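You operate a simulated robot arm through the tools that you are given. There is no shell and no other tool. Be economical: measure what you need, move in short steps, check, and stop when the job is done.

You run a simulated two-armed robot. Do the job below in one go: nothing can be reset, and whatever is moved stays where it is left.

TASK
Check bolt 32 for coating and torque, then sort it.
Fine: outside 8 to 16 um RECOAT, else under 30 Nm SCRAP, else PASS. Probe back, meter on; clamp before the lever, loosen after.

It is judged by the outcome, as a careful person would: the job done as asked, and still so three seconds after it is handed in. It fails if anything else is knocked over, pushed out of place, dropped, spilled or broken.

THE ROBOT
Two 7-joint arms with two-finger grippers on one trunk, on a base that drives. Base frame: it is fixed to the floor where the robot stands at the start and does not move with it; the origin is under the middle of the robot, x ahead of it, y to its left, z up. Lengths are in mm, angles in rad, forces in N, time in s.
The left shoulder is at the start at [60, 123, 1020], the right one opposite. With the tool pointing down near the work surface each hand reaches from about 320 to 780 mm from the robot's upright axis, wherever it stands, measured 20 degrees to its own side. Places, roughly: coating display [700, 100, 800]; grey rocker [700, 100, 800]; hole of the torque tester [700, 500, 800]; inside the black cup [600, 300, 800]; inside the orange cup [600, 400, 800]; inside the white cup [600, 400, 800]; probe socket of the coating meter [700, 200, 800]; red torque lever [700, 600, 900]; silver wing screw [700, 500, 800]; torque dial [600, 600, 800]. Payload 1.47 kg a hand.
Tool frame (each hand has its own): the origin (TCP) lies between the finger pads and is the grasp point; the fingertips stand 16 mm ahead of it; z points along the fingers, y is the line along which they close. Largest opening 87 mm; the body of the gripper starts 55 mm behind the TCP.
Orientation is told as [roll, pitch, yaw] about the base's x, y, z axes, in that order, counted from this pose: with the fingers straight down and closing along the base's y, the tool's x points along the base's -x, its y along +y and its z along -z.

THE INTERFACE
- The arms move only by the tool play_rows. It takes "left_commands", "right_commands" or both (then of equal length, played together; a hand with none holds still); each is a list of rows, each a list of 6 numbers: the shift along the base's x, y, z in mm, then the turn, a rotation vector about the base's x, y, z in rad. In form: [[dx, dy, dz, ax, ay, az], ...]. A call has 1 to 20 rows; each row shifts and turns the commanded pose from where the row before left it. "left_gripper" and "right_gripper" are, for a hand that has rows, the opening, from 0 (shut) to 1 (fully open), set as the call begins (left out, the last holds). A row lasts 0.2 s, in which the tool goes at most 50 mm and 0.15 rad; a call with a longer step from one row to the next is refused whole, and so is a gripper value outside its range. Where a pose cannot be reached the arm comes as near as it can. A force on the tool above 40 N (or 10 N above the force at the start of the call, whichever is more), or a blocked arm, ends the call early, and 0.2 s more pass. Each finger travels about 153 mm/s and halts on what it meets, pressing with about 28 N; the grip force reading is that of the motor and also rises with nothing between the fingers. The clock runs only during rows and for 0.2 s after the last one: add rows that do not move to give the fingers time. It gives the time, the measured TCP pose, the force on the tool (base axes), the opening and the grip force at its end, in the units of the frame above (readings bear some noise), with the torque about the TCP (base axes, N m) and any sound that the robot's microphone picked up.
- Cameras (640 x 400 px; columns grow to the right, rows downward): "scene" is now at [84.1, 64.2, 1600.5]; the picture's right is [0.61, -0.79, 0.00], its down [-0.50, -0.38, -0.78] and it looks along [0.62, 0.48, -0.63] (base axes); focal length 294 px, centre (320, 200). "left" rides on the left gripper at [73, -12, -90] in its tool frame; the picture's right is [0.16, 0.99, 0.00], its down [-0.72, 0.12, -0.68] and it looks along [-0.67, 0.11, 0.73] (tool axes); focal length 247 px, centre (320, 200). "right" rides on the right gripper at [73, 12, -90] in its tool frame; the picture's right is [-0.16, 0.99, 0.00], its down [-0.72, -0.12, -0.68] and it looks along [-0.67, -0.11, 0.73] (tool axes); focal length 247 px, centre (320, 200). There is no depth. A picture from a camera that has moved, and an enlarged one, comes with that camera's place and axes in the base frame and with its lens. The place of the scene camera against the robot may be out by one fixed shift of up to 25 mm in any direction.
- camera(camera): a new picture of that camera. No time passes.
- lift_body(by): slides the trunk up (or, below 0, down) by that many mm; the arms and the scene camera ride with it, the base frame stays. It gives what a move gives, with no picture.
- roll_base(legs): drives the robot by 1 to 6 legs, each [ahead, left, turn to the left] in mm, mm and rad, along the robot's own axes; the way and the turn of a leg run together, so that a leg with both is an arc; at most 1500 mm and 3.142 rad a leg. The arms and the cameras ride along, it lands a little off, and it stops where it bumps. It gives what a move gives.
- aim_head(pan, tilt): turns the head with the scene camera to pan (to the left, within 2.094 rad either way) and tilt (down, from -0.506 to 1.204), counted from straight ahead of the robot. It gives what a move gives.
- inspect(camera, box): a new picture of the part [left, top, right, bottom] of that camera's present view, enlarged. No time passes.
- close_job(): hands the job in; it is judged then, once.

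Work in short steps. Places have to be worked out from the pictures, the camera data and where the tool is seen: move nearer, look again, correct. Check each grasp and each placing, and mend what went wrong. You have 120 turns and 92 pictures in all, those below and enlarged ones among them. Open the grippers and draw the arms clear of the work before you hand the job in, unless the task says otherwise; then end with one line.

The tools are called as name(argument=value, ...) on one line, values as JSON. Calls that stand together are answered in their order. play_rows: Moves the arms, as the interface text tells. Its arguments: {"type":"object","properties":{"left_commands":{"type":"array","items":{"type":"array","items":{"type":"number"}}},"left_gripper":{"type":"number"},"right_commands":{"type":"array","items":{"type":"array","items":{"type":"number"}}},"right_gripper":{"type":"number"}},"required":[]} The other tools are called the same way: lift_body (by) slides the trunk up or down; roll_base (legs) drives the base; aim_head (pan, tilt) turns the head that bears the scene camera; camera (camera) takes a picture; inspect (camera, box) takes an enlarged picture of a part of a camera's view; close_job () hands the job in.

At the start:

```text
t: 0.0
left_position: [387.1, 454.4, 1216.6]
left_orientation: [0.001, 0.0, 0.0]
left_contact_force: [-1.0, 0.3, 0.1]
left_moment: [-0.02, 0.0, -0.02]
left_width: 87.1
left_grasp_force: 0.0
right_position: [389.4, 54.5, 1192.8]
right_orientation: [-0.001, 0.001, -0.001]
right_contact_force: [0.1, -0.2, 0.3]
right_moment: [-0.01, 0.02, 0.0]
right_width: 87.2
right_grasp_force: 0.1
trunk travel left (down, up): [-175.0, 55.0]
robot x, y, heading: [-1.0, -1.6, -0.003]
head pan, tilt: [0.658, 0.677]
```

scene: 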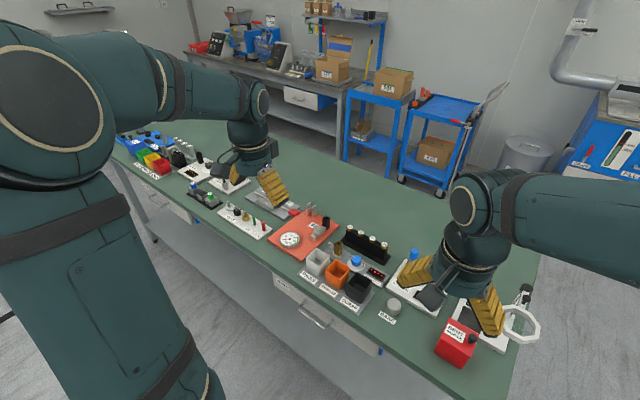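
right: 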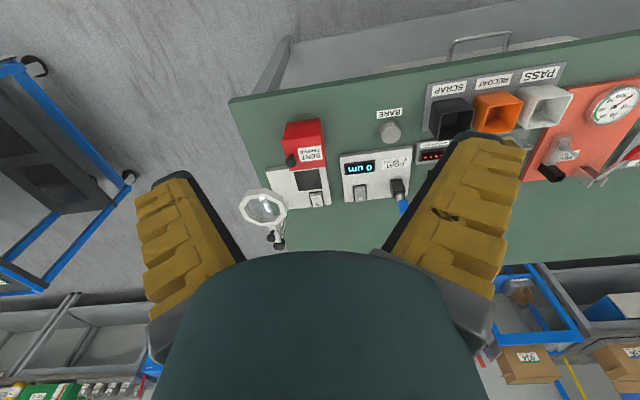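
left: 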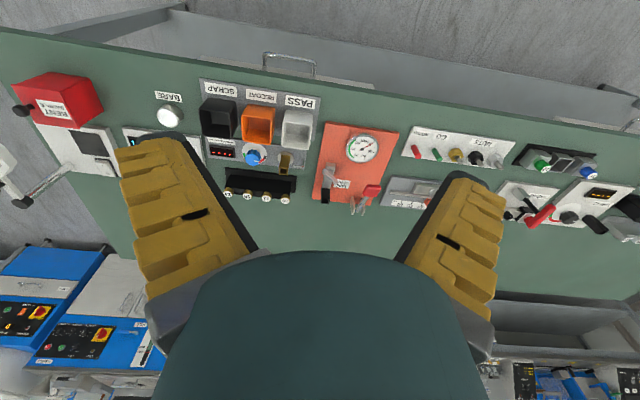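

I take enlarged views to learn the station layout before moving anything.

inspect(camera="left", box=[120, 70, 420, 230])

inspect(camera="right", box=[240, 60, 640, 260])

inspect(camera="scene", box=[250, 180, 450, 320])

```text
2.13 times, centred on (270, 150) of left
camera zoom: at [314.3, 442.8, 1305.0], right [-0.16, 0.99, 0.0], down [0.72, 0.12, 0.68], along [0.67, 0.11, -0.73], focal length 527 px, centre (427, 307)
```

zoom: 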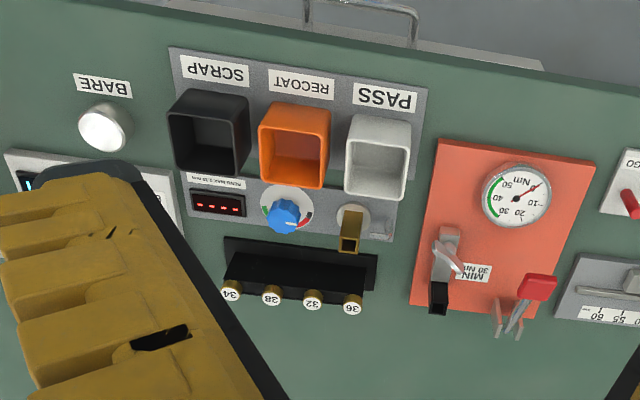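

```text
1.60 times, centred on (440, 160) of right
camera zoom: at [317.1, 67.3, 1282.7], right [0.16, 0.99, 0.0], down [0.72, -0.12, 0.68], along [0.67, -0.11, -0.73], focal length 395 px, centre (128, 264)
```

zoom: 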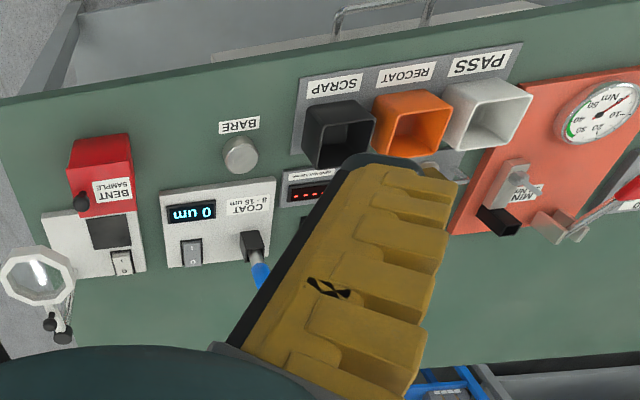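

```text
2.86 times, centred on (350, 250) of scene
camera zoom: at [84.1, 64.2, 1600.5], right [0.61, -0.79, 0.0], down [-0.5, -0.38, -0.78], along [0.62, 0.48, -0.63], focal length 840 px, centre (234, 57)
```

zoom: 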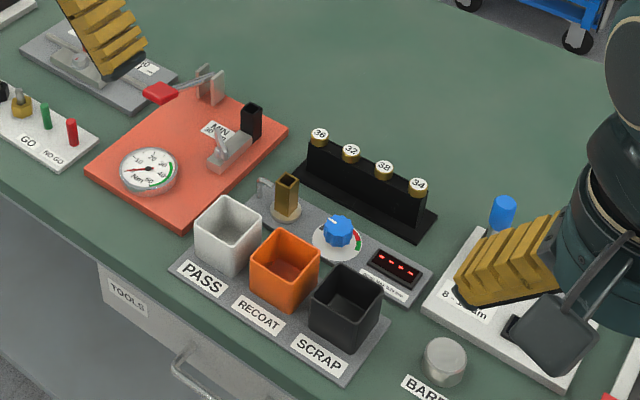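

The station consists of a rack (four numbered bolts), coating meter (reads 0 um, probe with blue handle), and torque tester with lever. I lower both hands for a closer look.

play_rows(left_commands=[[15, 0, -35, 0, 0, 0], [15, 0, -35, 0, 0, 0], [15, 0, -35, 0, 0, 0], [15, 0, -35, 0, 0, 0], [15, 0, -35, 0, 0, 0], [15, 0, -30, 0, 0, 0]], right_commands=[[10, 13, -30, 0, 0, 0], [10, 13, -30, 0, 0, 0], [10, 13, -30, 0, 0, 0], [10, 13, -30, 0, 0, 0], [10, 13, -30, 0, 0, 0], [10, 13, -30, 0, 0, 0]])

camera(camera="left")

camera(camera="right")

```text
t: 1.4
left_position: [477.0, 455.6, 1011.0]
left_orientation: [0.0, -0.001, -0.001]
left_contact_force: [0.4, 0.6, 0.0]
left_moment: [-0.04, 0.04, 0.01]
left_width: 87.0
left_grasp_force: 0.0
right_position: [449.0, 132.6, 1013.0]
right_orientation: [0.001, 0.003, -0.001]
right_contact_force: [0.2, -0.6, 0.4]
right_moment: [-0.01, 0.02, 0.0]
right_width: 87.0
right_grasp_force: 0.1
trunk travel left (down, up): [-175.0, 55.0]
robot x, y, heading: [-2.3, 0.0, 0.001]
head pan, tilt: [0.658, 0.677]
```

```text
85 pictures are left
camera left: at [404.6, 443.5, 1099.1], right [-0.16, 0.99, 0.0], down [0.72, 0.12, 0.68], along [0.67, 0.11, -0.73], focal length 247 px, centre (320, 200)
```

left: 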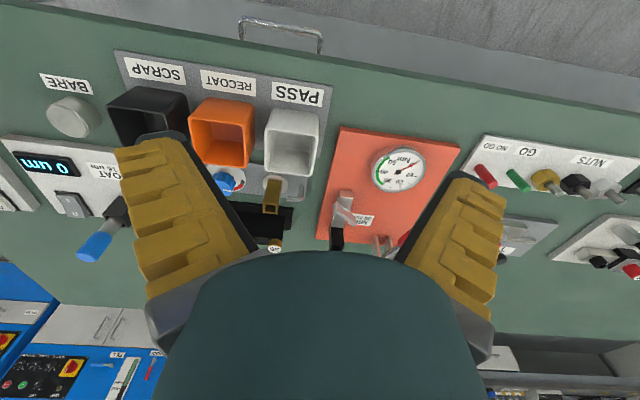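

```text
84 pictures are left
camera right: at [376.6, 143.7, 1102.5], right [0.16, 0.99, 0.0], down [0.72, -0.12, 0.68], along [0.67, -0.11, -0.73], focal length 247 px, centre (320, 200)
```

right: 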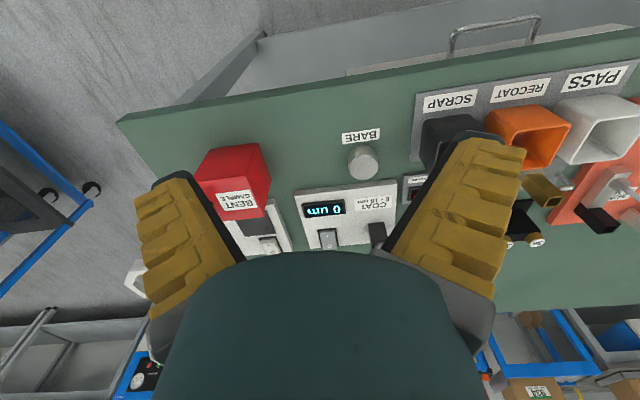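

Both hand cameras are partly blocked by their own grippers; the scene camera's enlarged view is sharp, so I use it now on the rack/tester and the meter.

camera(camera="scene")

inspect(camera="scene", box=[320, 200, 420, 270])

inspect(camera="left", box=[300, 130, 460, 260])

```text
83 pictures are left
camera scene: at [85.8, 65.2, 1600.3], right [0.61, -0.79, 0.0], down [-0.5, -0.38, -0.78], along [0.62, 0.48, -0.63], focal length 294 px, centre (320, 200)
```

scene: 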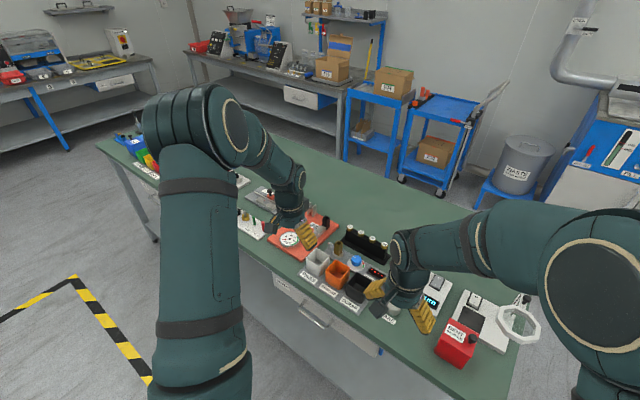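

```text
5.71 times, centred on (370, 235) of scene
camera zoom: at [85.8, 65.2, 1600.3], right [0.61, -0.79, 0.0], down [-0.5, -0.38, -0.78], along [0.62, 0.48, -0.63], focal length 1680 px, centre (34, 0)
```

zoom: 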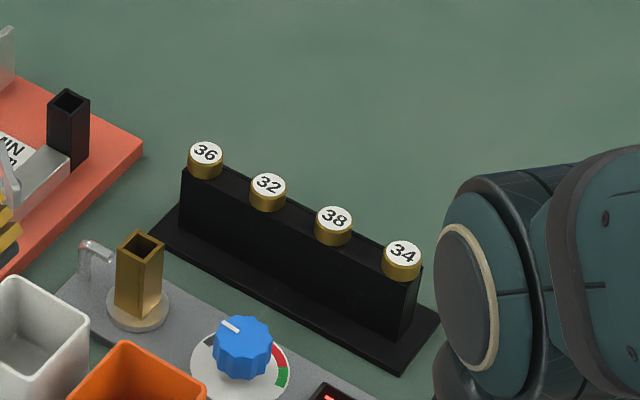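

```text
3.08 times, centred on (380, 195) of left
camera zoom: at [404.6, 443.5, 1099.1], right [-0.16, 0.99, 0.0], down [0.72, 0.12, 0.68], along [0.67, 0.11, -0.73], focal length 760 px, centre (135, 215)
```

zoom: 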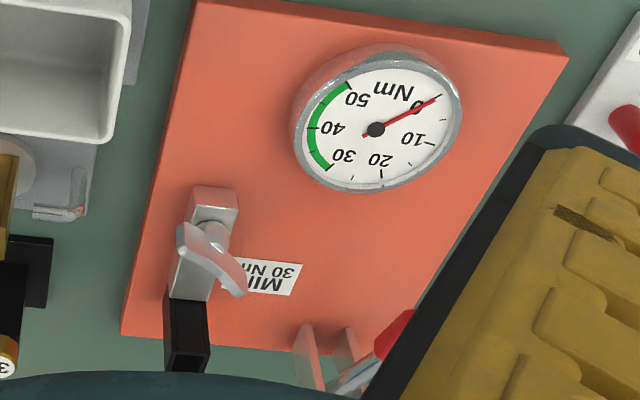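

Bolt 32 is second from the left in the rack. Now I look at the meter and probe from both hand cameras.

inspect(camera="left", box=[0, 80, 160, 280])

inspect(camera="right", box=[290, 120, 410, 260])

inspect(camera="scene", box=[350, 220, 470, 340])

```text
2.00 times, centred on (80, 180) of left
camera zoom: at [404.6, 443.5, 1099.1], right [-0.16, 0.99, 0.0], down [0.72, 0.12, 0.68], along [0.67, 0.11, -0.73], focal length 494 px, centre (800, 240)
```

zoom: 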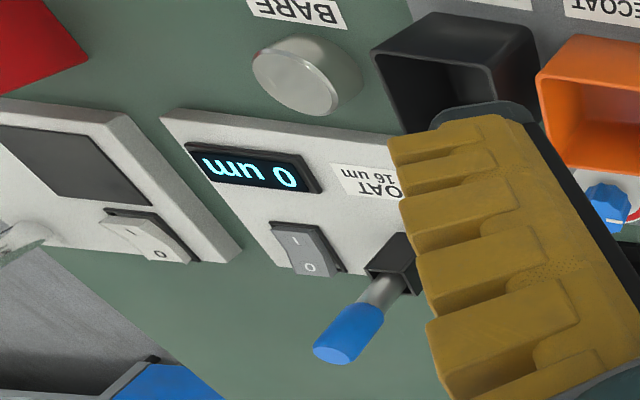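

```text
2.86 times, centred on (350, 190) of right
camera zoom: at [376.6, 143.7, 1102.5], right [0.16, 0.99, 0.0], down [0.72, -0.12, 0.68], along [0.67, -0.11, -0.73], focal length 706 px, centre (234, 229)
```

zoom: 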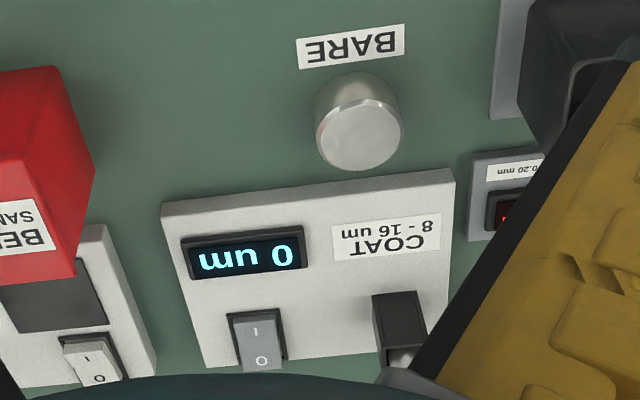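

```text
3.33 times, centred on (410, 280) of scene
camera zoom: at [85.8, 65.2, 1600.3], right [0.61, -0.79, 0.0], down [-0.5, -0.38, -0.78], along [0.62, 0.48, -0.63], focal length 980 px, centre (20, -67)
```

zoom: 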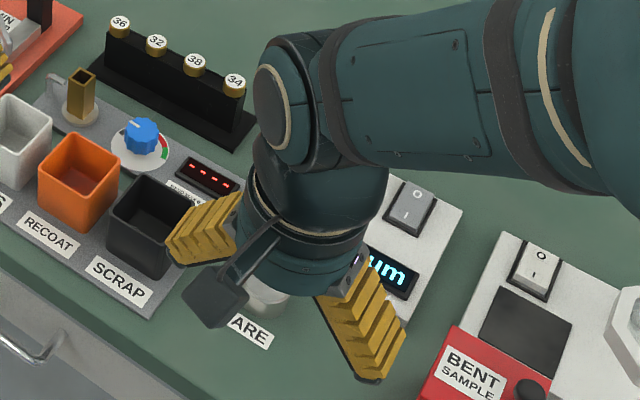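

The probe stands vertically in its black socket with a blue grip; the torque tester has a black square socket, wing screw and a red lever. To get everything in reach I drive slightly ahead and left; hands are well above the work (z≈1010).

roll_base(legs=[[0, 290, 0], [50, 0, 0]])

camera(camera="scene")

camera(camera="right")

```text
t: 5.0
left_position: [528.4, 742.7, 1010.0]
left_orientation: [0.0, 0.002, 0.0]
left_contact_force: [0.0, -0.7, 0.3]
left_moment: [-0.02, 0.07, 0.03]
left_width: 87.1
left_grasp_force: 0.0
right_position: [498.7, 419.3, 1012.6]
right_orientation: [0.0, 0.003, -0.002]
right_contact_force: [-0.1, -0.4, -0.3]
right_moment: [0.01, 0.03, -0.01]
right_width: 87.4
right_grasp_force: 0.1
trunk travel left (down, up): [-175.0, 55.0]
robot x, y, heading: [52.0, 287.9, -0.004]
head pan, tilt: [0.658, 0.677]
```

```text
77 pictures are left
camera scene: at [136.0, 353.3, 1600.3], right [0.61, -0.79, 0.0], down [-0.5, -0.38, -0.78], along [0.62, 0.48, -0.63], focal length 294 px, centre (320, 200)
```

scene: 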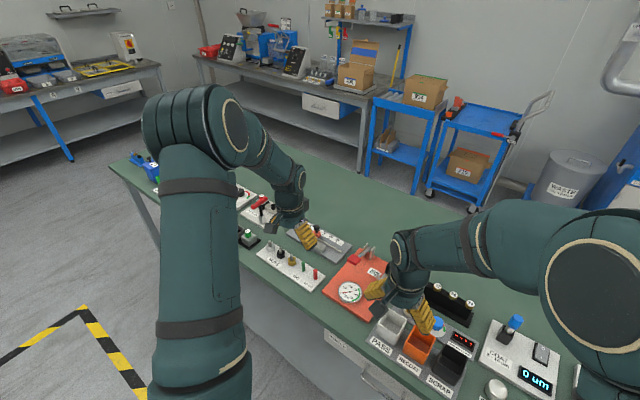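

```text
76 pictures are left
camera right: at [426.7, 431.1, 1102.6], right [0.16, 0.99, 0.0], down [0.72, -0.12, 0.68], along [0.67, -0.11, -0.73], focal length 247 px, centre (320, 200)
```

right: 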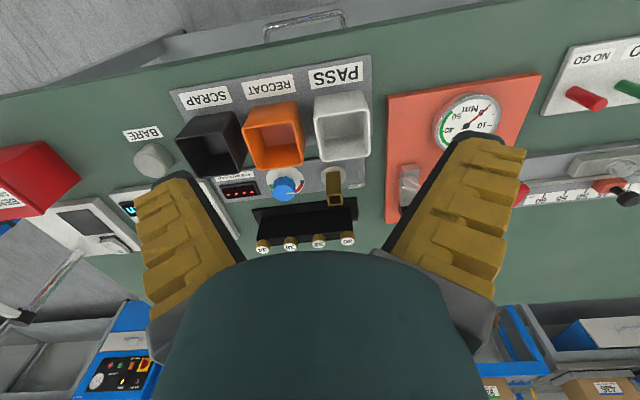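

I center the head on the work and move the right hand over toward the probe (estimated about [740, 190]) at safe height.

aim_head(pan=0.1, tilt=0.85)

play_rows(right_commands=[[23, -38, 0, 0, 0, 0], [23, -38, 0, 0, 0, 0], [23, -38, 0, 0, 0, 0], [23, -38, 0, 0, 0, 0], [23, -38, 0, 0, 0, 0], [23, -38, 0, 0, 0, 0]])

camera(camera="scene")

camera(camera="right")

```text
t: 6.0
left_position: [526.5, 743.5, 1010.6]
left_orientation: [-0.001, 0.001, -0.002]
left_contact_force: [0.5, 0.0, -0.8]
left_moment: [-0.01, -0.04, -0.02]
left_width: 86.8
left_grasp_force: 0.1
right_position: [497.3, 418.9, 1013.6]
right_orientation: [0.001, 0.0, -0.002]
right_contact_force: [-0.4, -0.4, 0.5]
right_moment: [0.04, 0.0, 0.0]
right_width: 87.1
right_grasp_force: 0.0
trunk travel left (down, up): [-175.0, 55.0]
robot x, y, heading: [51.8, 290.4, 0.0]
head pan, tilt: [0.099, 0.85]
```

```text
t: 7.4
left_position: [527.6, 741.5, 1011.5]
left_orientation: [0.001, -0.001, -0.001]
left_contact_force: [0.7, 0.5, -0.1]
left_moment: [-0.01, 0.01, -0.02]
left_width: 86.9
left_grasp_force: 0.0
right_position: [634.4, 186.9, 1013.2]
right_orientation: [0.001, 0.0, -0.002]
right_contact_force: [-0.6, -0.7, -0.7]
right_moment: [-0.02, 0.01, 0.0]
right_width: 86.8
right_grasp_force: 0.0
trunk travel left (down, up): [-175.0, 55.0]
robot x, y, heading: [53.4, 288.1, 0.003]
head pan, tilt: [0.099, 0.85]
```

```text
75 pictures are left
camera scene: at [144.1, 307.1, 1586.3], right [0.1, -1.0, 0.0], down [-0.75, -0.07, -0.66], along [0.66, 0.06, -0.75], focal length 294 px, centre (320, 200)
```

scene: 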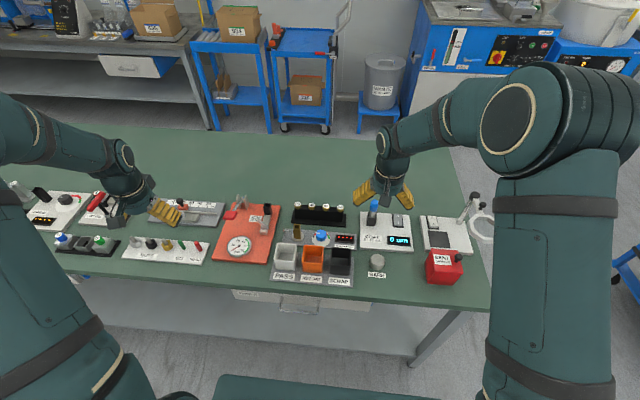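

```text
74 pictures are left
camera right: at [561.6, 198.4, 1103.1], right [0.16, 0.99, 0.0], down [0.72, -0.12, 0.68], along [0.67, -0.11, -0.73], focal length 247 px, centre (320, 200)
```

right: 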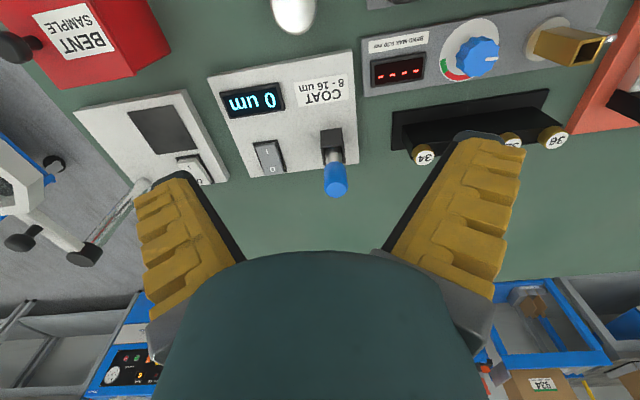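

Probe is right in view. I advance the hand partway (staying above it) to triangulate its height.

play_rows(right_commands=[[35, 0, 0, 0, 0, 0], [35, 0, 0, 0, 0, 0], [0, 0, 0, 0, 0, 0]])

camera(camera="right")

inspect(camera="scene", box=[280, 180, 440, 280])

```text
t: 8.2
left_position: [526.5, 741.9, 1011.0]
left_orientation: [0.0, 0.001, -0.002]
left_contact_force: [0.0, 0.5, -0.7]
left_moment: [-0.01, -0.01, -0.03]
left_width: 87.1
left_grasp_force: 0.1
right_position: [702.5, 190.3, 1014.5]
right_orientation: [0.0, 0.001, -0.002]
right_contact_force: [-0.7, -0.6, 0.5]
right_moment: [0.01, -0.01, -0.01]
right_width: 86.9
right_grasp_force: 0.0
trunk travel left (down, up): [-175.0, 55.0]
robot x, y, heading: [49.2, 287.7, -0.003]
head pan, tilt: [0.099, 0.85]
```

```text
73 pictures are left
camera right: at [630.7, 202.1, 1104.1], right [0.16, 0.99, 0.0], down [0.72, -0.12, 0.68], along [0.67, -0.11, -0.73], focal length 247 px, centre (320, 200)
```

right: 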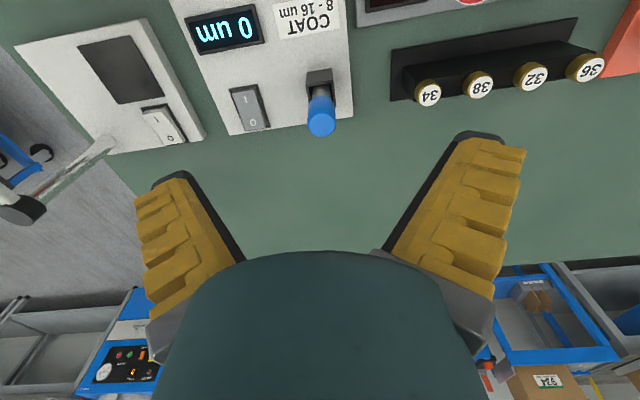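

```text
4.00 times, centred on (360, 230) of scene
camera zoom: at [143.1, 308.1, 1586.4], right [0.1, -1.0, 0.0], down [-0.75, -0.07, -0.66], along [0.66, 0.06, -0.75], focal length 1176 px, centre (160, 80)
```

zoom: 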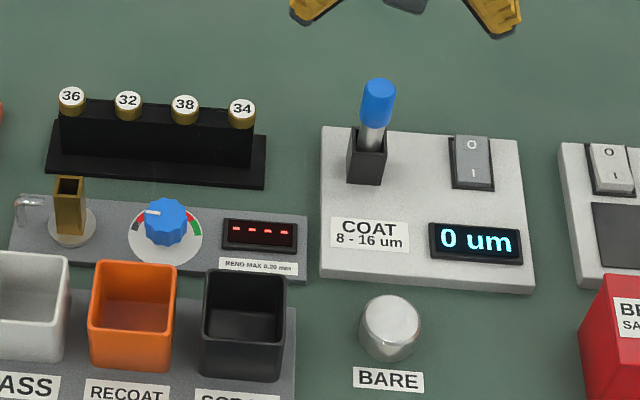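

Triangulated: probe top ≈ [720, 189, 909], bolt 32 head top ≈ [728, 376, 870]. I descend with open fingers around the probe's blue grip and check before closing.

play_rows(right_commands=[[9, 0, -30, 0, 0, 0], [8, -1, -30, 0, 0, 0], [0, 0, -30, 0, 0, 0], [0, 0, -25, 0, 0, 0], [0, 0, -10, 0, 0, 0], [0, 0, 0, 0, 0, 0]])

camera(camera="right")

inspect(camera="scene", box=[320, 170, 440, 250])

```text
t: 9.6
left_position: [526.5, 742.6, 1011.1]
left_orientation: [0.0, -0.001, -0.001]
left_contact_force: [0.4, -0.3, -0.2]
left_moment: [-0.01, 0.01, 0.01]
left_width: 87.0
left_grasp_force: 0.0
right_position: [721.3, 190.3, 889.7]
right_orientation: [0.0, 0.0, 0.0]
right_contact_force: [0.4, 0.8, -0.3]
right_moment: [0.03, 0.01, 0.01]
right_width: 87.2
right_grasp_force: 0.2
trunk travel left (down, up): [-175.0, 55.0]
robot x, y, heading: [51.6, 286.6, -0.002]
head pan, tilt: [0.099, 0.85]
```

```text
71 pictures are left
camera right: at [649.3, 200.8, 980.1], right [0.16, 0.99, 0.0], down [0.72, -0.12, 0.68], along [0.67, -0.11, -0.73], focal length 247 px, centre (320, 200)
```

right: 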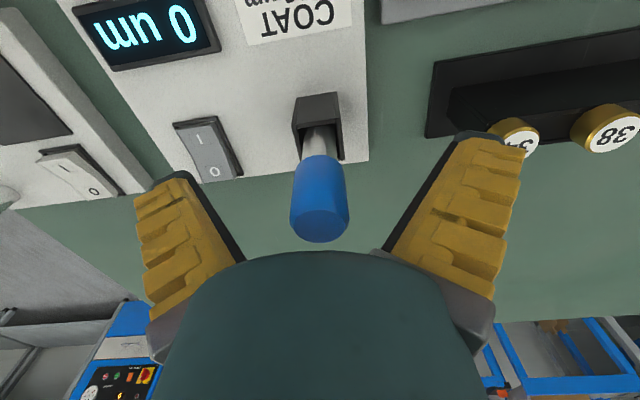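

```text
5.00 times, centred on (380, 210) of scene
camera zoom: at [143.4, 308.2, 1586.3], right [0.1, -1.0, 0.0], down [-0.75, -0.07, -0.66], along [0.66, 0.06, -0.75], focal length 1470 px, centre (20, 150)
```

zoom: 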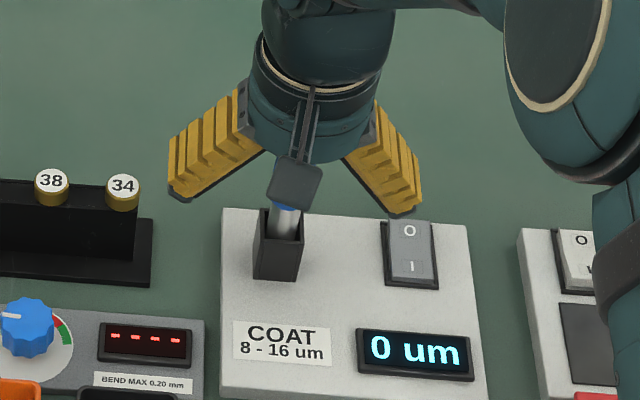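

The probe grip is centred between the fingers, TCP at its lower half. I close.

play_rows(right_commands=[[0, 0, 2, 0, 0, 0], [0, 0, 0, 0, 0, 0], [0, 0, 0, 0, 0, 0], [0, 0, 0, 0, 0, 0]], right_gripper=0)

camera(camera="right")

```text
t: 10.6
left_position: [525.5, 744.3, 1010.4]
left_orientation: [0.0, 0.0, -0.002]
left_contact_force: [-0.8, 0.1, 0.1]
left_moment: [-0.02, 0.01, 0.02]
left_width: 87.0
left_grasp_force: 0.0
right_position: [720.8, 190.4, 893.0]
right_orientation: [0.001, 0.0, -0.002]
right_contact_force: [-1.3, 0.3, 4.8]
right_moment: [0.0, 0.16, -0.02]
right_width: 14.8
right_grasp_force: 27.7
trunk travel left (down, up): [-175.0, 55.0]
robot x, y, heading: [49.9, 289.0, -0.003]
head pan, tilt: [0.099, 0.85]
```

```text
69 pictures are left
camera right: at [648.8, 201.3, 982.5], right [0.16, 0.99, 0.0], down [0.72, -0.12, 0.68], along [0.67, -0.11, -0.73], focal length 247 px, centre (320, 200)
```

right: 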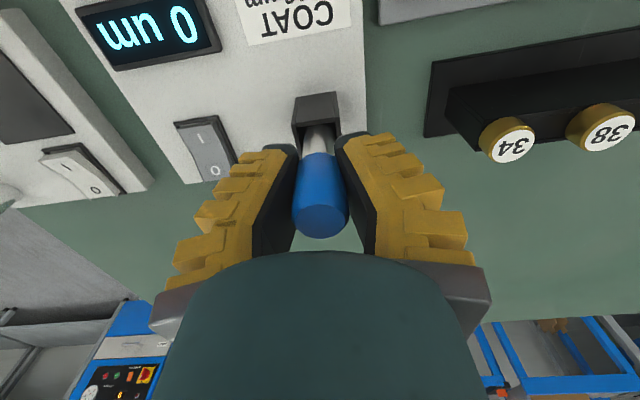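

Gripped at 14.8 mm with TCP [720.8, 190.4, 893.0] (recorded as the return pose). I lift it straight up out of the socket.

play_rows(right_commands=[[0, 0, 15, 0, 0, 0], [0, 0, 20, 0, 0, 0], [0, 0, 30, 0, 0, 0], [0, 0, 35, 0, 0, 0], [0, 0, 0, 0, 0, 0]])

inspect(camera="scene", box=[280, 150, 440, 250])

camera(camera="right")

```text
t: 11.8
left_position: [527.3, 742.9, 1011.1]
left_orientation: [0.0, 0.001, -0.004]
left_contact_force: [-0.1, -0.2, 0.5]
left_moment: [-0.03, -0.03, 0.02]
left_width: 87.0
left_grasp_force: 0.1
right_position: [723.2, 190.2, 992.8]
right_orientation: [0.0, 0.001, -0.002]
right_contact_force: [0.7, 0.2, -1.7]
right_moment: [0.0, 0.06, 0.0]
right_width: 11.7
right_grasp_force: 28.0
trunk travel left (down, up): [-175.0, 55.0]
robot x, y, heading: [50.7, 287.2, 0.0]
head pan, tilt: [0.099, 0.85]
```

```text
4.00 times, centred on (360, 200) of scene
camera zoom: at [144.0, 308.2, 1586.2], right [0.1, -1.0, 0.0], down [-0.75, -0.07, -0.66], along [0.66, 0.06, -0.75], focal length 1176 px, centre (160, 200)
```

zoom: 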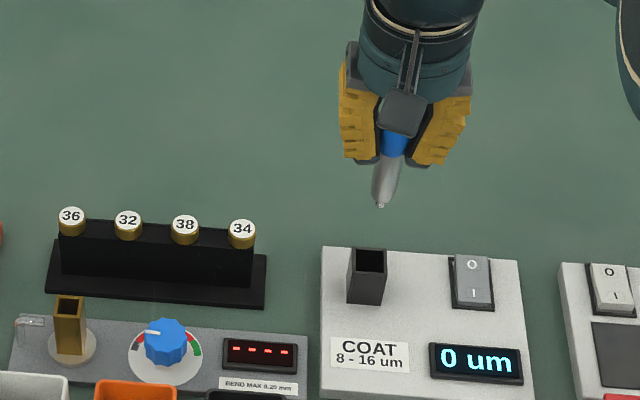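

```text
67 pictures are left
camera right: at [650.6, 202.0, 1081.8], right [0.16, 0.99, 0.0], down [0.72, -0.12, 0.68], along [0.67, -0.11, -0.73], focal length 247 px, centre (320, 200)
```

right: 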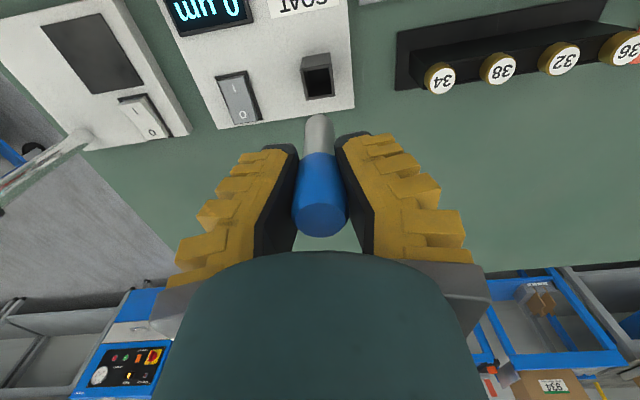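

The probe is held; its tip is about 72 mm below the TCP. I carry it at this height over bolt 32 (≈[728, 376, 870]) and check the alignment.

play_rows(right_commands=[[1, 37, 0, 0, 0, 0], [1, 37, 0, 0, 0, 0], [1, 37, 0, 0, 0, 0], [1, 37, 0, 0, 0, 0], [1, 37, 0, 0, 0, 0], [0, 0, -25, 0, 0, 0], [0, 0, 0, 0, 0, 0]])

camera(camera="right")

inspect(camera="scene", box=[260, 150, 420, 250])

```text
t: 13.4
left_position: [526.2, 743.1, 1011.1]
left_orientation: [-0.002, -0.001, -0.002]
left_contact_force: [-0.2, -0.8, 0.1]
left_moment: [0.01, 0.01, 0.0]
left_width: 87.0
left_grasp_force: 0.0
right_position: [727.4, 376.7, 965.7]
right_orientation: [-0.001, 0.0, -0.002]
right_contact_force: [0.0, -0.5, -0.9]
right_moment: [-0.02, 0.0, 0.02]
right_width: 11.3
right_grasp_force: 28.3
trunk travel left (down, up): [-175.0, 55.0]
robot x, y, heading: [50.3, 291.8, 0.001]
head pan, tilt: [0.099, 0.85]
```

```text
66 pictures are left
camera right: at [654.7, 387.7, 1055.7], right [0.16, 0.99, 0.0], down [0.72, -0.12, 0.68], along [0.67, -0.11, -0.73], focal length 247 px, centre (320, 200)
```

right: 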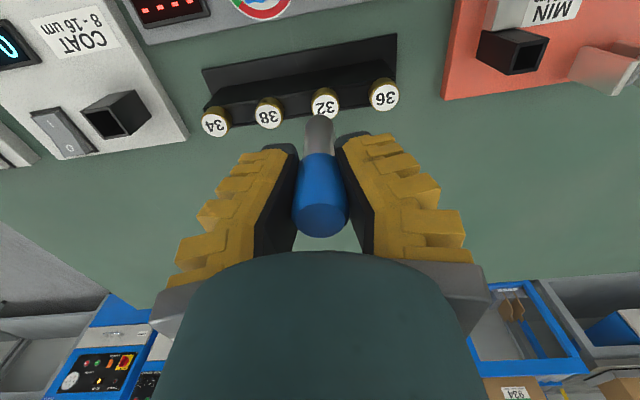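

```text
4.00 times, centred on (340, 200) of scene
camera zoom: at [143.2, 308.7, 1586.4], right [0.1, -1.0, 0.0], down [-0.75, -0.07, -0.66], along [0.66, 0.06, -0.75], focal length 1176 px, centre (240, 200)
```

zoom: 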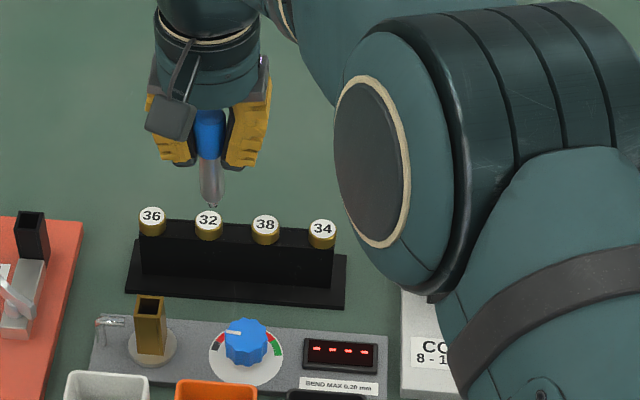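

The tip is ~2.5 mm to the right of bolt 32's centre. I shift, yaw the hand so its camera also sees the coating display, and lower to just above the head.

play_rows(right_commands=[[0, 1.5, 0, 0, 0, -0.14], [0, 1, -3, 0, 0, -0.14], [0, 0, -4, 0, 0, -0.14], [0, 0, -4, 0, 0, 0], [0, 0, 0, 0, 0, 0]])

camera(camera="right")

inspect(camera="scene", box=[280, 170, 360, 220])

```text
t: 14.6
left_position: [526.9, 743.0, 1010.4]
left_orientation: [-0.001, 0.001, -0.001]
left_contact_force: [-0.4, 0.2, -0.1]
left_moment: [0.0, 0.02, 0.05]
left_width: 86.8
left_grasp_force: 0.0
right_position: [727.0, 379.0, 953.3]
right_orientation: [0.001, 0.0, -0.421]
right_contact_force: [-0.3, 0.0, -1.0]
right_moment: [0.01, -0.02, -0.01]
right_width: 11.4
right_grasp_force: 28.1
trunk travel left (down, up): [-175.0, 55.0]
robot x, y, heading: [48.7, 294.8, -0.006]
head pan, tilt: [0.099, 0.85]
```

```text
64 pictures are left
camera right: at [665.8, 418.7, 1043.4], right [0.55, 0.84, 0.0], down [0.61, -0.4, 0.68], along [0.57, -0.37, -0.73], focal length 247 px, centre (320, 200)
```

right: 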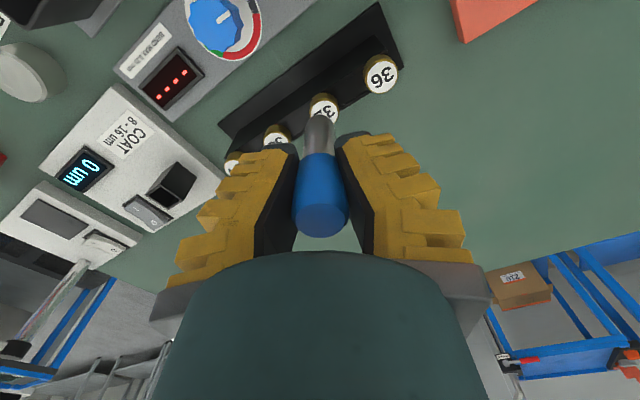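

```text
8.00 times, centred on (320, 195) of scene
camera zoom: at [143.5, 308.2, 1586.3], right [0.1, -1.0, 0.0], down [-0.75, -0.07, -0.66], along [0.66, 0.06, -0.75], focal length 2352 px, centre (320, 240)
```

zoom: 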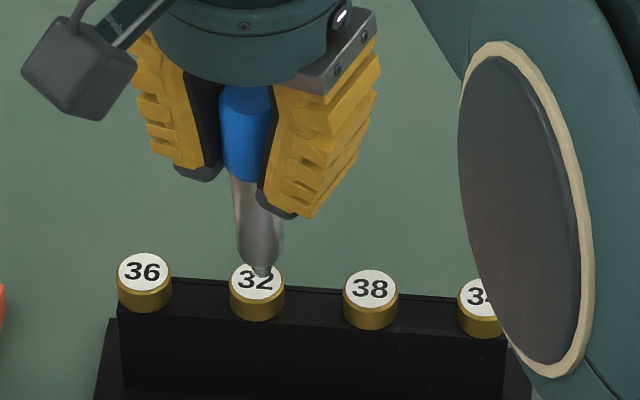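

Tip is right over 32's label and the display is in the hand camera's view. I lower in small steps and watch force.

play_rows(right_commands=[[0, 0.5, -2, 0, 0, 0], [0, 0.5, -2, 0, 0, 0], [0, 0, -2, 0, 0, 0], [0, 0, 0, 0, 0, 0]])

inspect(camera="right", box=[40, 70, 360, 250])

inspect(camera="scene", box=[280, 170, 360, 220])

```text
t: 15.6
left_position: [526.7, 741.7, 1010.8]
left_orientation: [0.0, 0.002, -0.002]
left_contact_force: [-0.5, 0.5, -0.9]
left_moment: [0.01, -0.02, 0.02]
left_width: 87.0
left_grasp_force: 0.0
right_position: [726.8, 379.8, 948.1]
right_orientation: [0.0, 0.001, -0.423]
right_contact_force: [0.2, 0.1, -1.0]
right_moment: [-0.04, 0.01, 0.02]
right_width: 11.2
right_grasp_force: 27.7
trunk travel left (down, up): [-175.0, 55.0]
robot x, y, heading: [51.1, 289.5, 0.001]
head pan, tilt: [0.099, 0.85]
```

```text
2.00 times, centred on (200, 160) of right
camera zoom: at [665.7, 420.0, 1038.0], right [0.55, 0.84, 0.0], down [0.61, -0.4, 0.68], along [0.57, -0.37, -0.73], focal length 494 px, centre (560, 280)
```

zoom: 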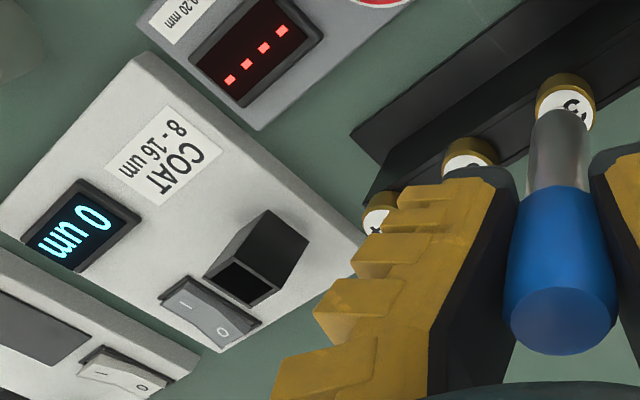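

```text
8.00 times, centred on (320, 195) of scene
camera zoom: at [143.5, 308.2, 1586.3], right [0.1, -1.0, 0.0], down [-0.75, -0.07, -0.66], along [0.66, 0.06, -0.75], focal length 2352 px, centre (320, 240)
```

zoom: 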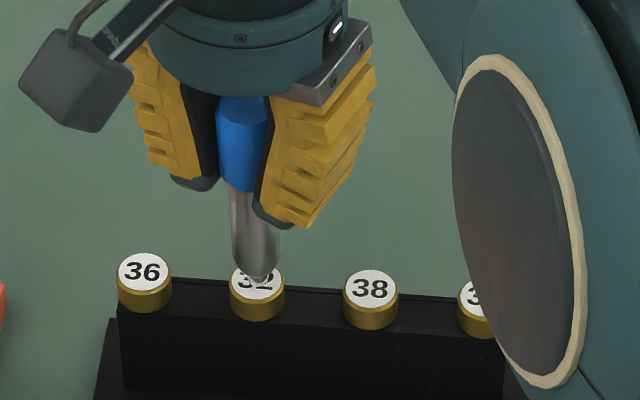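

Not yet touching (0 um, no force). I keep lowering in 1.5 mm steps.

play_rows(right_commands=[[0.5, 0, -1.5, 0, 0, 0], [0.5, 0, -1.5, 0, 0, 0], [0, 0, -1, 0, 0, 0], [0, 0, 0, 0, 0, 0]])

inspect(camera="right", box=[40, 70, 360, 250])

```text
t: 16.6
left_position: [527.0, 742.3, 1010.4]
left_orientation: [0.002, 0.0, -0.001]
left_contact_force: [0.3, 0.2, -0.1]
left_moment: [-0.02, -0.02, -0.01]
left_width: 87.0
left_grasp_force: 0.1
right_position: [728.1, 377.9, 943.9]
right_orientation: [-0.001, -0.001, -0.422]
right_contact_force: [0.3, 0.0, 1.6]
right_moment: [0.0, 0.04, 0.01]
right_width: 11.3
right_grasp_force: 28.1
trunk travel left (down, up): [-175.0, 55.0]
robot x, y, heading: [48.6, 285.4, -0.002]
head pan, tilt: [0.099, 0.85]
```

```text
2.00 times, centred on (200, 160) of right
camera zoom: at [666.7, 418.9, 1034.3], right [0.55, 0.84, 0.0], down [0.61, -0.4, 0.68], along [0.57, -0.37, -0.73], focal length 494 px, centre (560, 280)
```

zoom: 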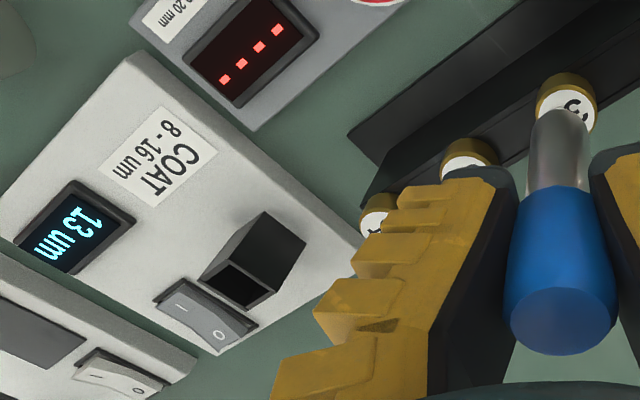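

Contact: display seems to read 13 um. I hold a moment and zoom in to confirm.

play_rows(right_commands=[[0, 0, -0.5, 0, 0, 0], [0, 0, 0, 0, 0, 0], [0, 0, 0, 0, 0, 0], [0, 0, 0, 0, 0, 0], [0, 0, 0, 0, 0, 0]])

inspect(camera="right", box=[40, 140, 130, 220])

```text
t: 17.8
left_position: [525.9, 743.7, 1011.4]
left_orientation: [0.001, 0.001, 0.0]
left_contact_force: [0.1, 0.1, 0.1]
left_moment: [-0.02, 0.01, 0.02]
left_width: 87.0
left_grasp_force: 0.0
right_position: [728.3, 378.4, 943.5]
right_orientation: [0.001, -0.002, -0.422]
right_contact_force: [1.8, -0.2, 10.5]
right_moment: [0.0, -0.12, 0.03]
right_width: 11.4
right_grasp_force: 28.0
trunk travel left (down, up): [-175.0, 55.0]
robot x, y, heading: [45.7, 287.2, -0.005]
head pan, tilt: [0.099, 0.85]
```

```text
5.00 times, centred on (85, 180) of right
camera zoom: at [666.3, 418.6, 1033.7], right [0.55, 0.84, 0.0], down [0.61, -0.4, 0.68], along [0.57, -0.37, -0.73], focal length 1235 px, centre (1495, 300)
```

zoom: 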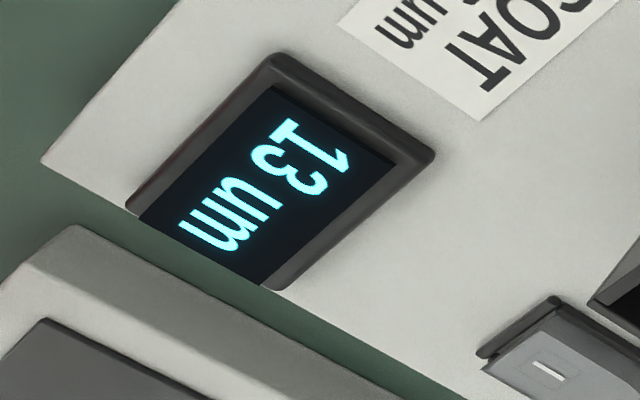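

13 um — inside 8–16. As a careful check I also try the probe on the BARE reference to exclude a zero offset: lift, unwind the yaw and move above it (≈[584, 170]).

play_rows(right_commands=[[0, 0, 20, 0, 0, 0], [0, 0, 35, 0, 0, 0], [-24, -35, 0, 0, 0, 0.14], [-24, -35, 0, 0, 0, 0.14], [-24, -35, 0, 0, 0, 0.14], [-24, -35, 0, 0, 0, 0], [-24, -35, 0, 0, 0, 0], [-24, -33, 0, 0, 0, 0], [0, 0, 0, 0, 0, 0]])

camera(camera="right")

inspect(camera="scene", box=[300, 190, 460, 290])

```text
t: 19.8
left_position: [527.0, 743.3, 1010.1]
left_orientation: [0.001, -0.001, -0.002]
left_contact_force: [0.6, 0.3, -0.2]
left_moment: [0.03, 0.01, 0.0]
left_width: 87.0
left_grasp_force: 0.0
right_position: [583.4, 171.0, 997.3]
right_orientation: [0.001, -0.001, -0.001]
right_contact_force: [0.2, 0.1, -0.8]
right_moment: [0.0, 0.0, 0.0]
right_width: 11.0
right_grasp_force: 27.9
trunk travel left (down, up): [-175.0, 55.0]
robot x, y, heading: [51.9, 289.6, -0.0]
head pan, tilt: [0.099, 0.85]
```

```text
58 pictures are left
camera right: at [512.0, 181.7, 1087.0], right [0.16, 0.99, 0.0], down [0.72, -0.12, 0.68], along [0.67, -0.11, -0.73], focal length 247 px, centre (320, 200)
```

right: 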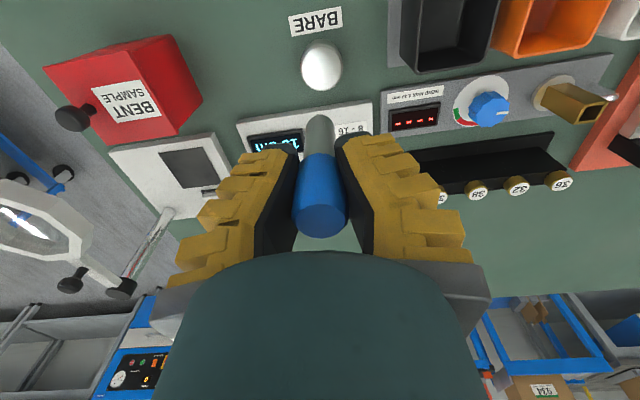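

```text
4.00 times, centred on (380, 240) of scene
camera zoom: at [144.2, 309.0, 1586.2], right [0.1, -1.0, 0.0], down [-0.75, -0.07, -0.66], along [0.66, 0.06, -0.75], focal length 1176 px, centre (80, 40)
```

zoom: 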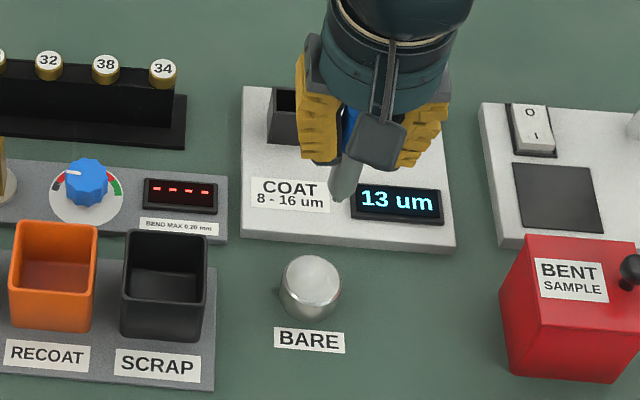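

Display latches 13 um. Bare block top is right below (≈[578, 171]). I lower toward it.

play_rows(right_commands=[[-5, 0, -30, 0, 0, 0], [0, 0, -30, 0, 0, 0], [0, 0, -24, 0, 0, 0], [0, 0, 0, 0, 0, 0]])

camera(camera="right")

inspect(camera="scene", box=[300, 190, 460, 290])

```text
t: 20.8
left_position: [526.6, 742.9, 1011.8]
left_orientation: [0.0, 0.001, -0.002]
left_contact_force: [-0.2, -0.3, 0.1]
left_moment: [0.04, -0.04, -0.02]
left_width: 87.0
left_grasp_force: 0.1
right_position: [577.0, 170.5, 913.0]
right_orientation: [0.0, 0.0, -0.003]
right_contact_force: [0.4, 0.6, -1.0]
right_moment: [-0.01, 0.01, 0.04]
right_width: 11.1
right_grasp_force: 27.8
trunk travel left (down, up): [-175.0, 55.0]
robot x, y, heading: [47.5, 286.4, 0.002]
head pan, tilt: [0.099, 0.85]
```

```text
56 pictures are left
camera right: at [506.0, 182.1, 1003.0], right [0.16, 0.99, 0.0], down [0.72, -0.12, 0.68], along [0.67, -0.11, -0.73], focal length 247 px, centre (320, 200)
```

right: 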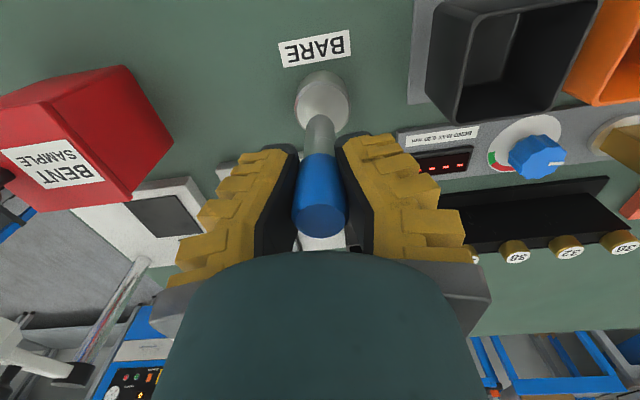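

```text
4.00 times, centred on (380, 240) of scene
camera zoom: at [143.1, 308.2, 1586.4], right [0.1, -1.0, 0.0], down [-0.75, -0.07, -0.66], along [0.66, 0.06, -0.75], focal length 1176 px, centre (80, 40)
```

zoom: 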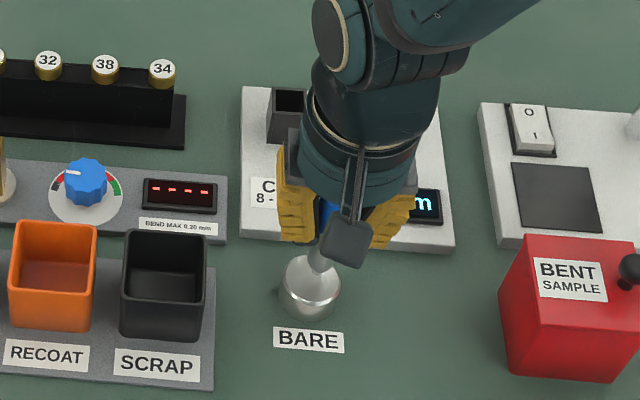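

Well aligned; block top ≈ z 814, tip ≈ 840. I lower 22 mm then in small steps.

play_rows(right_commands=[[0, 1, -12, 0, 0, 0], [0, 1, -8, 0, 0, 0], [0, 0, -2, 0, 0, 0], [0, 0, -1.5, 0, 0, 0], [0, 0, 0, 0, 0, 0]])

inspect(camera="scene", box=[340, 200, 440, 270])

```text
t: 22.0
left_position: [527.1, 742.0, 1011.1]
left_orientation: [0.0, 0.0, -0.002]
left_contact_force: [0.7, -0.1, 0.2]
left_moment: [0.0, 0.0, 0.04]
left_width: 87.2
left_grasp_force: 0.1
right_position: [579.8, 172.4, 889.7]
right_orientation: [0.0, 0.003, -0.001]
right_contact_force: [-0.1, -0.8, -1.5]
right_moment: [0.01, 0.02, 0.03]
right_width: 14.8
right_grasp_force: 27.7
trunk travel left (down, up): [-175.0, 55.0]
robot x, y, heading: [50.6, 289.7, -0.001]
head pan, tilt: [0.099, 0.85]
```

```text
5.71 times, centred on (390, 235) of scene
camera zoom: at [143.7, 308.2, 1586.2], right [0.1, -1.0, 0.0], down [-0.75, -0.07, -0.66], along [0.66, 0.06, -0.75], focal length 1680 px, centre (-80, 0)
```

zoom: 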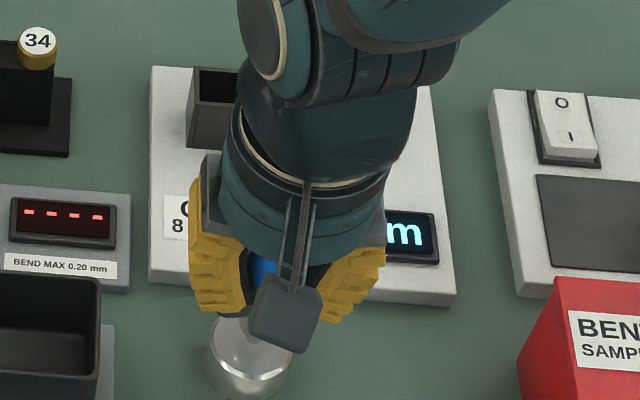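

Grip width changed from 11 to 14.8 mm, so I check the probe in hand and the contact.

camera(camera="right")

```text
53 pictures are left
camera right: at [507.3, 184.1, 980.0], right [0.16, 0.99, 0.0], down [0.72, -0.12, 0.68], along [0.67, -0.11, -0.73], focal length 247 px, centre (320, 200)
```

right: 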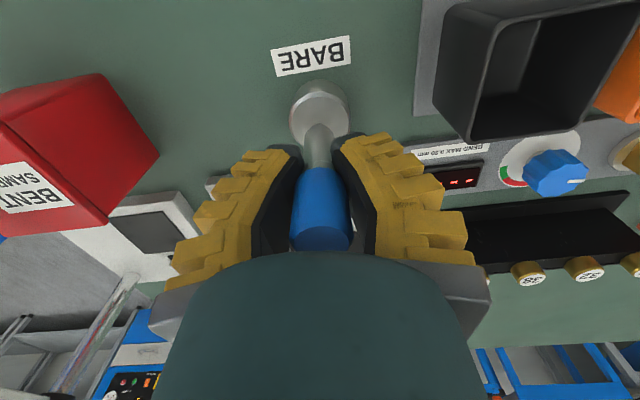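

The probe touched and slid up ~9 mm in the grip (still upright). I raise it and head back above the socket, reading the latched display on the way.

play_rows(right_commands=[[0, 0, 20, 0, 0, 0], [0, 0, 40, 0, 0, 0], [0, 0, 40, 0, 0, 0], [35, 4, 0, 0, 0, 0], [35, 5, 0, 0, 0, 0], [35, 5, 0, 0, 0, 0], [36, 4, 0, 0, 0, 0], [0, 0, 0, 0, 0, 0]])

camera(camera="right")

inspect(camera="scene", box=[320, 170, 440, 245])

```text
t: 23.8
left_position: [525.8, 743.4, 1010.9]
left_orientation: [0.0, -0.001, -0.002]
left_contact_force: [1.0, -0.5, 0.1]
left_moment: [0.0, -0.03, 0.01]
left_width: 86.9
left_grasp_force: 0.0
right_position: [718.3, 191.8, 991.1]
right_orientation: [0.001, 0.0, -0.002]
right_contact_force: [1.2, -0.2, -0.3]
right_moment: [0.01, -0.04, -0.02]
right_width: 14.8
right_grasp_force: 27.8
trunk travel left (down, up): [-175.0, 55.0]
robot x, y, heading: [50.9, 288.8, -0.002]
head pan, tilt: [0.099, 0.85]
```

```text
52 pictures are left
camera right: at [646.0, 203.7, 1081.7], right [0.16, 0.99, 0.0], down [0.72, -0.12, 0.68], along [0.67, -0.11, -0.73], focal length 247 px, centre (320, 200)
```

right: 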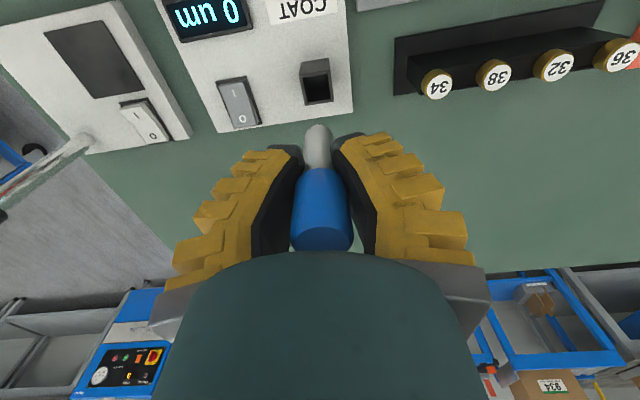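

```text
5.33 times, centred on (380, 208) of scene
camera zoom: at [142.9, 308.1, 1586.4], right [0.1, -1.0, 0.0], down [-0.75, -0.07, -0.66], along [0.66, 0.06, -0.75], focal length 1568 px, centre (0, 160)
```

zoom: 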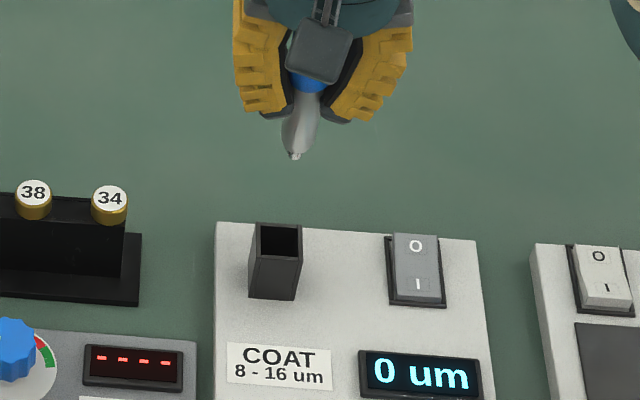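

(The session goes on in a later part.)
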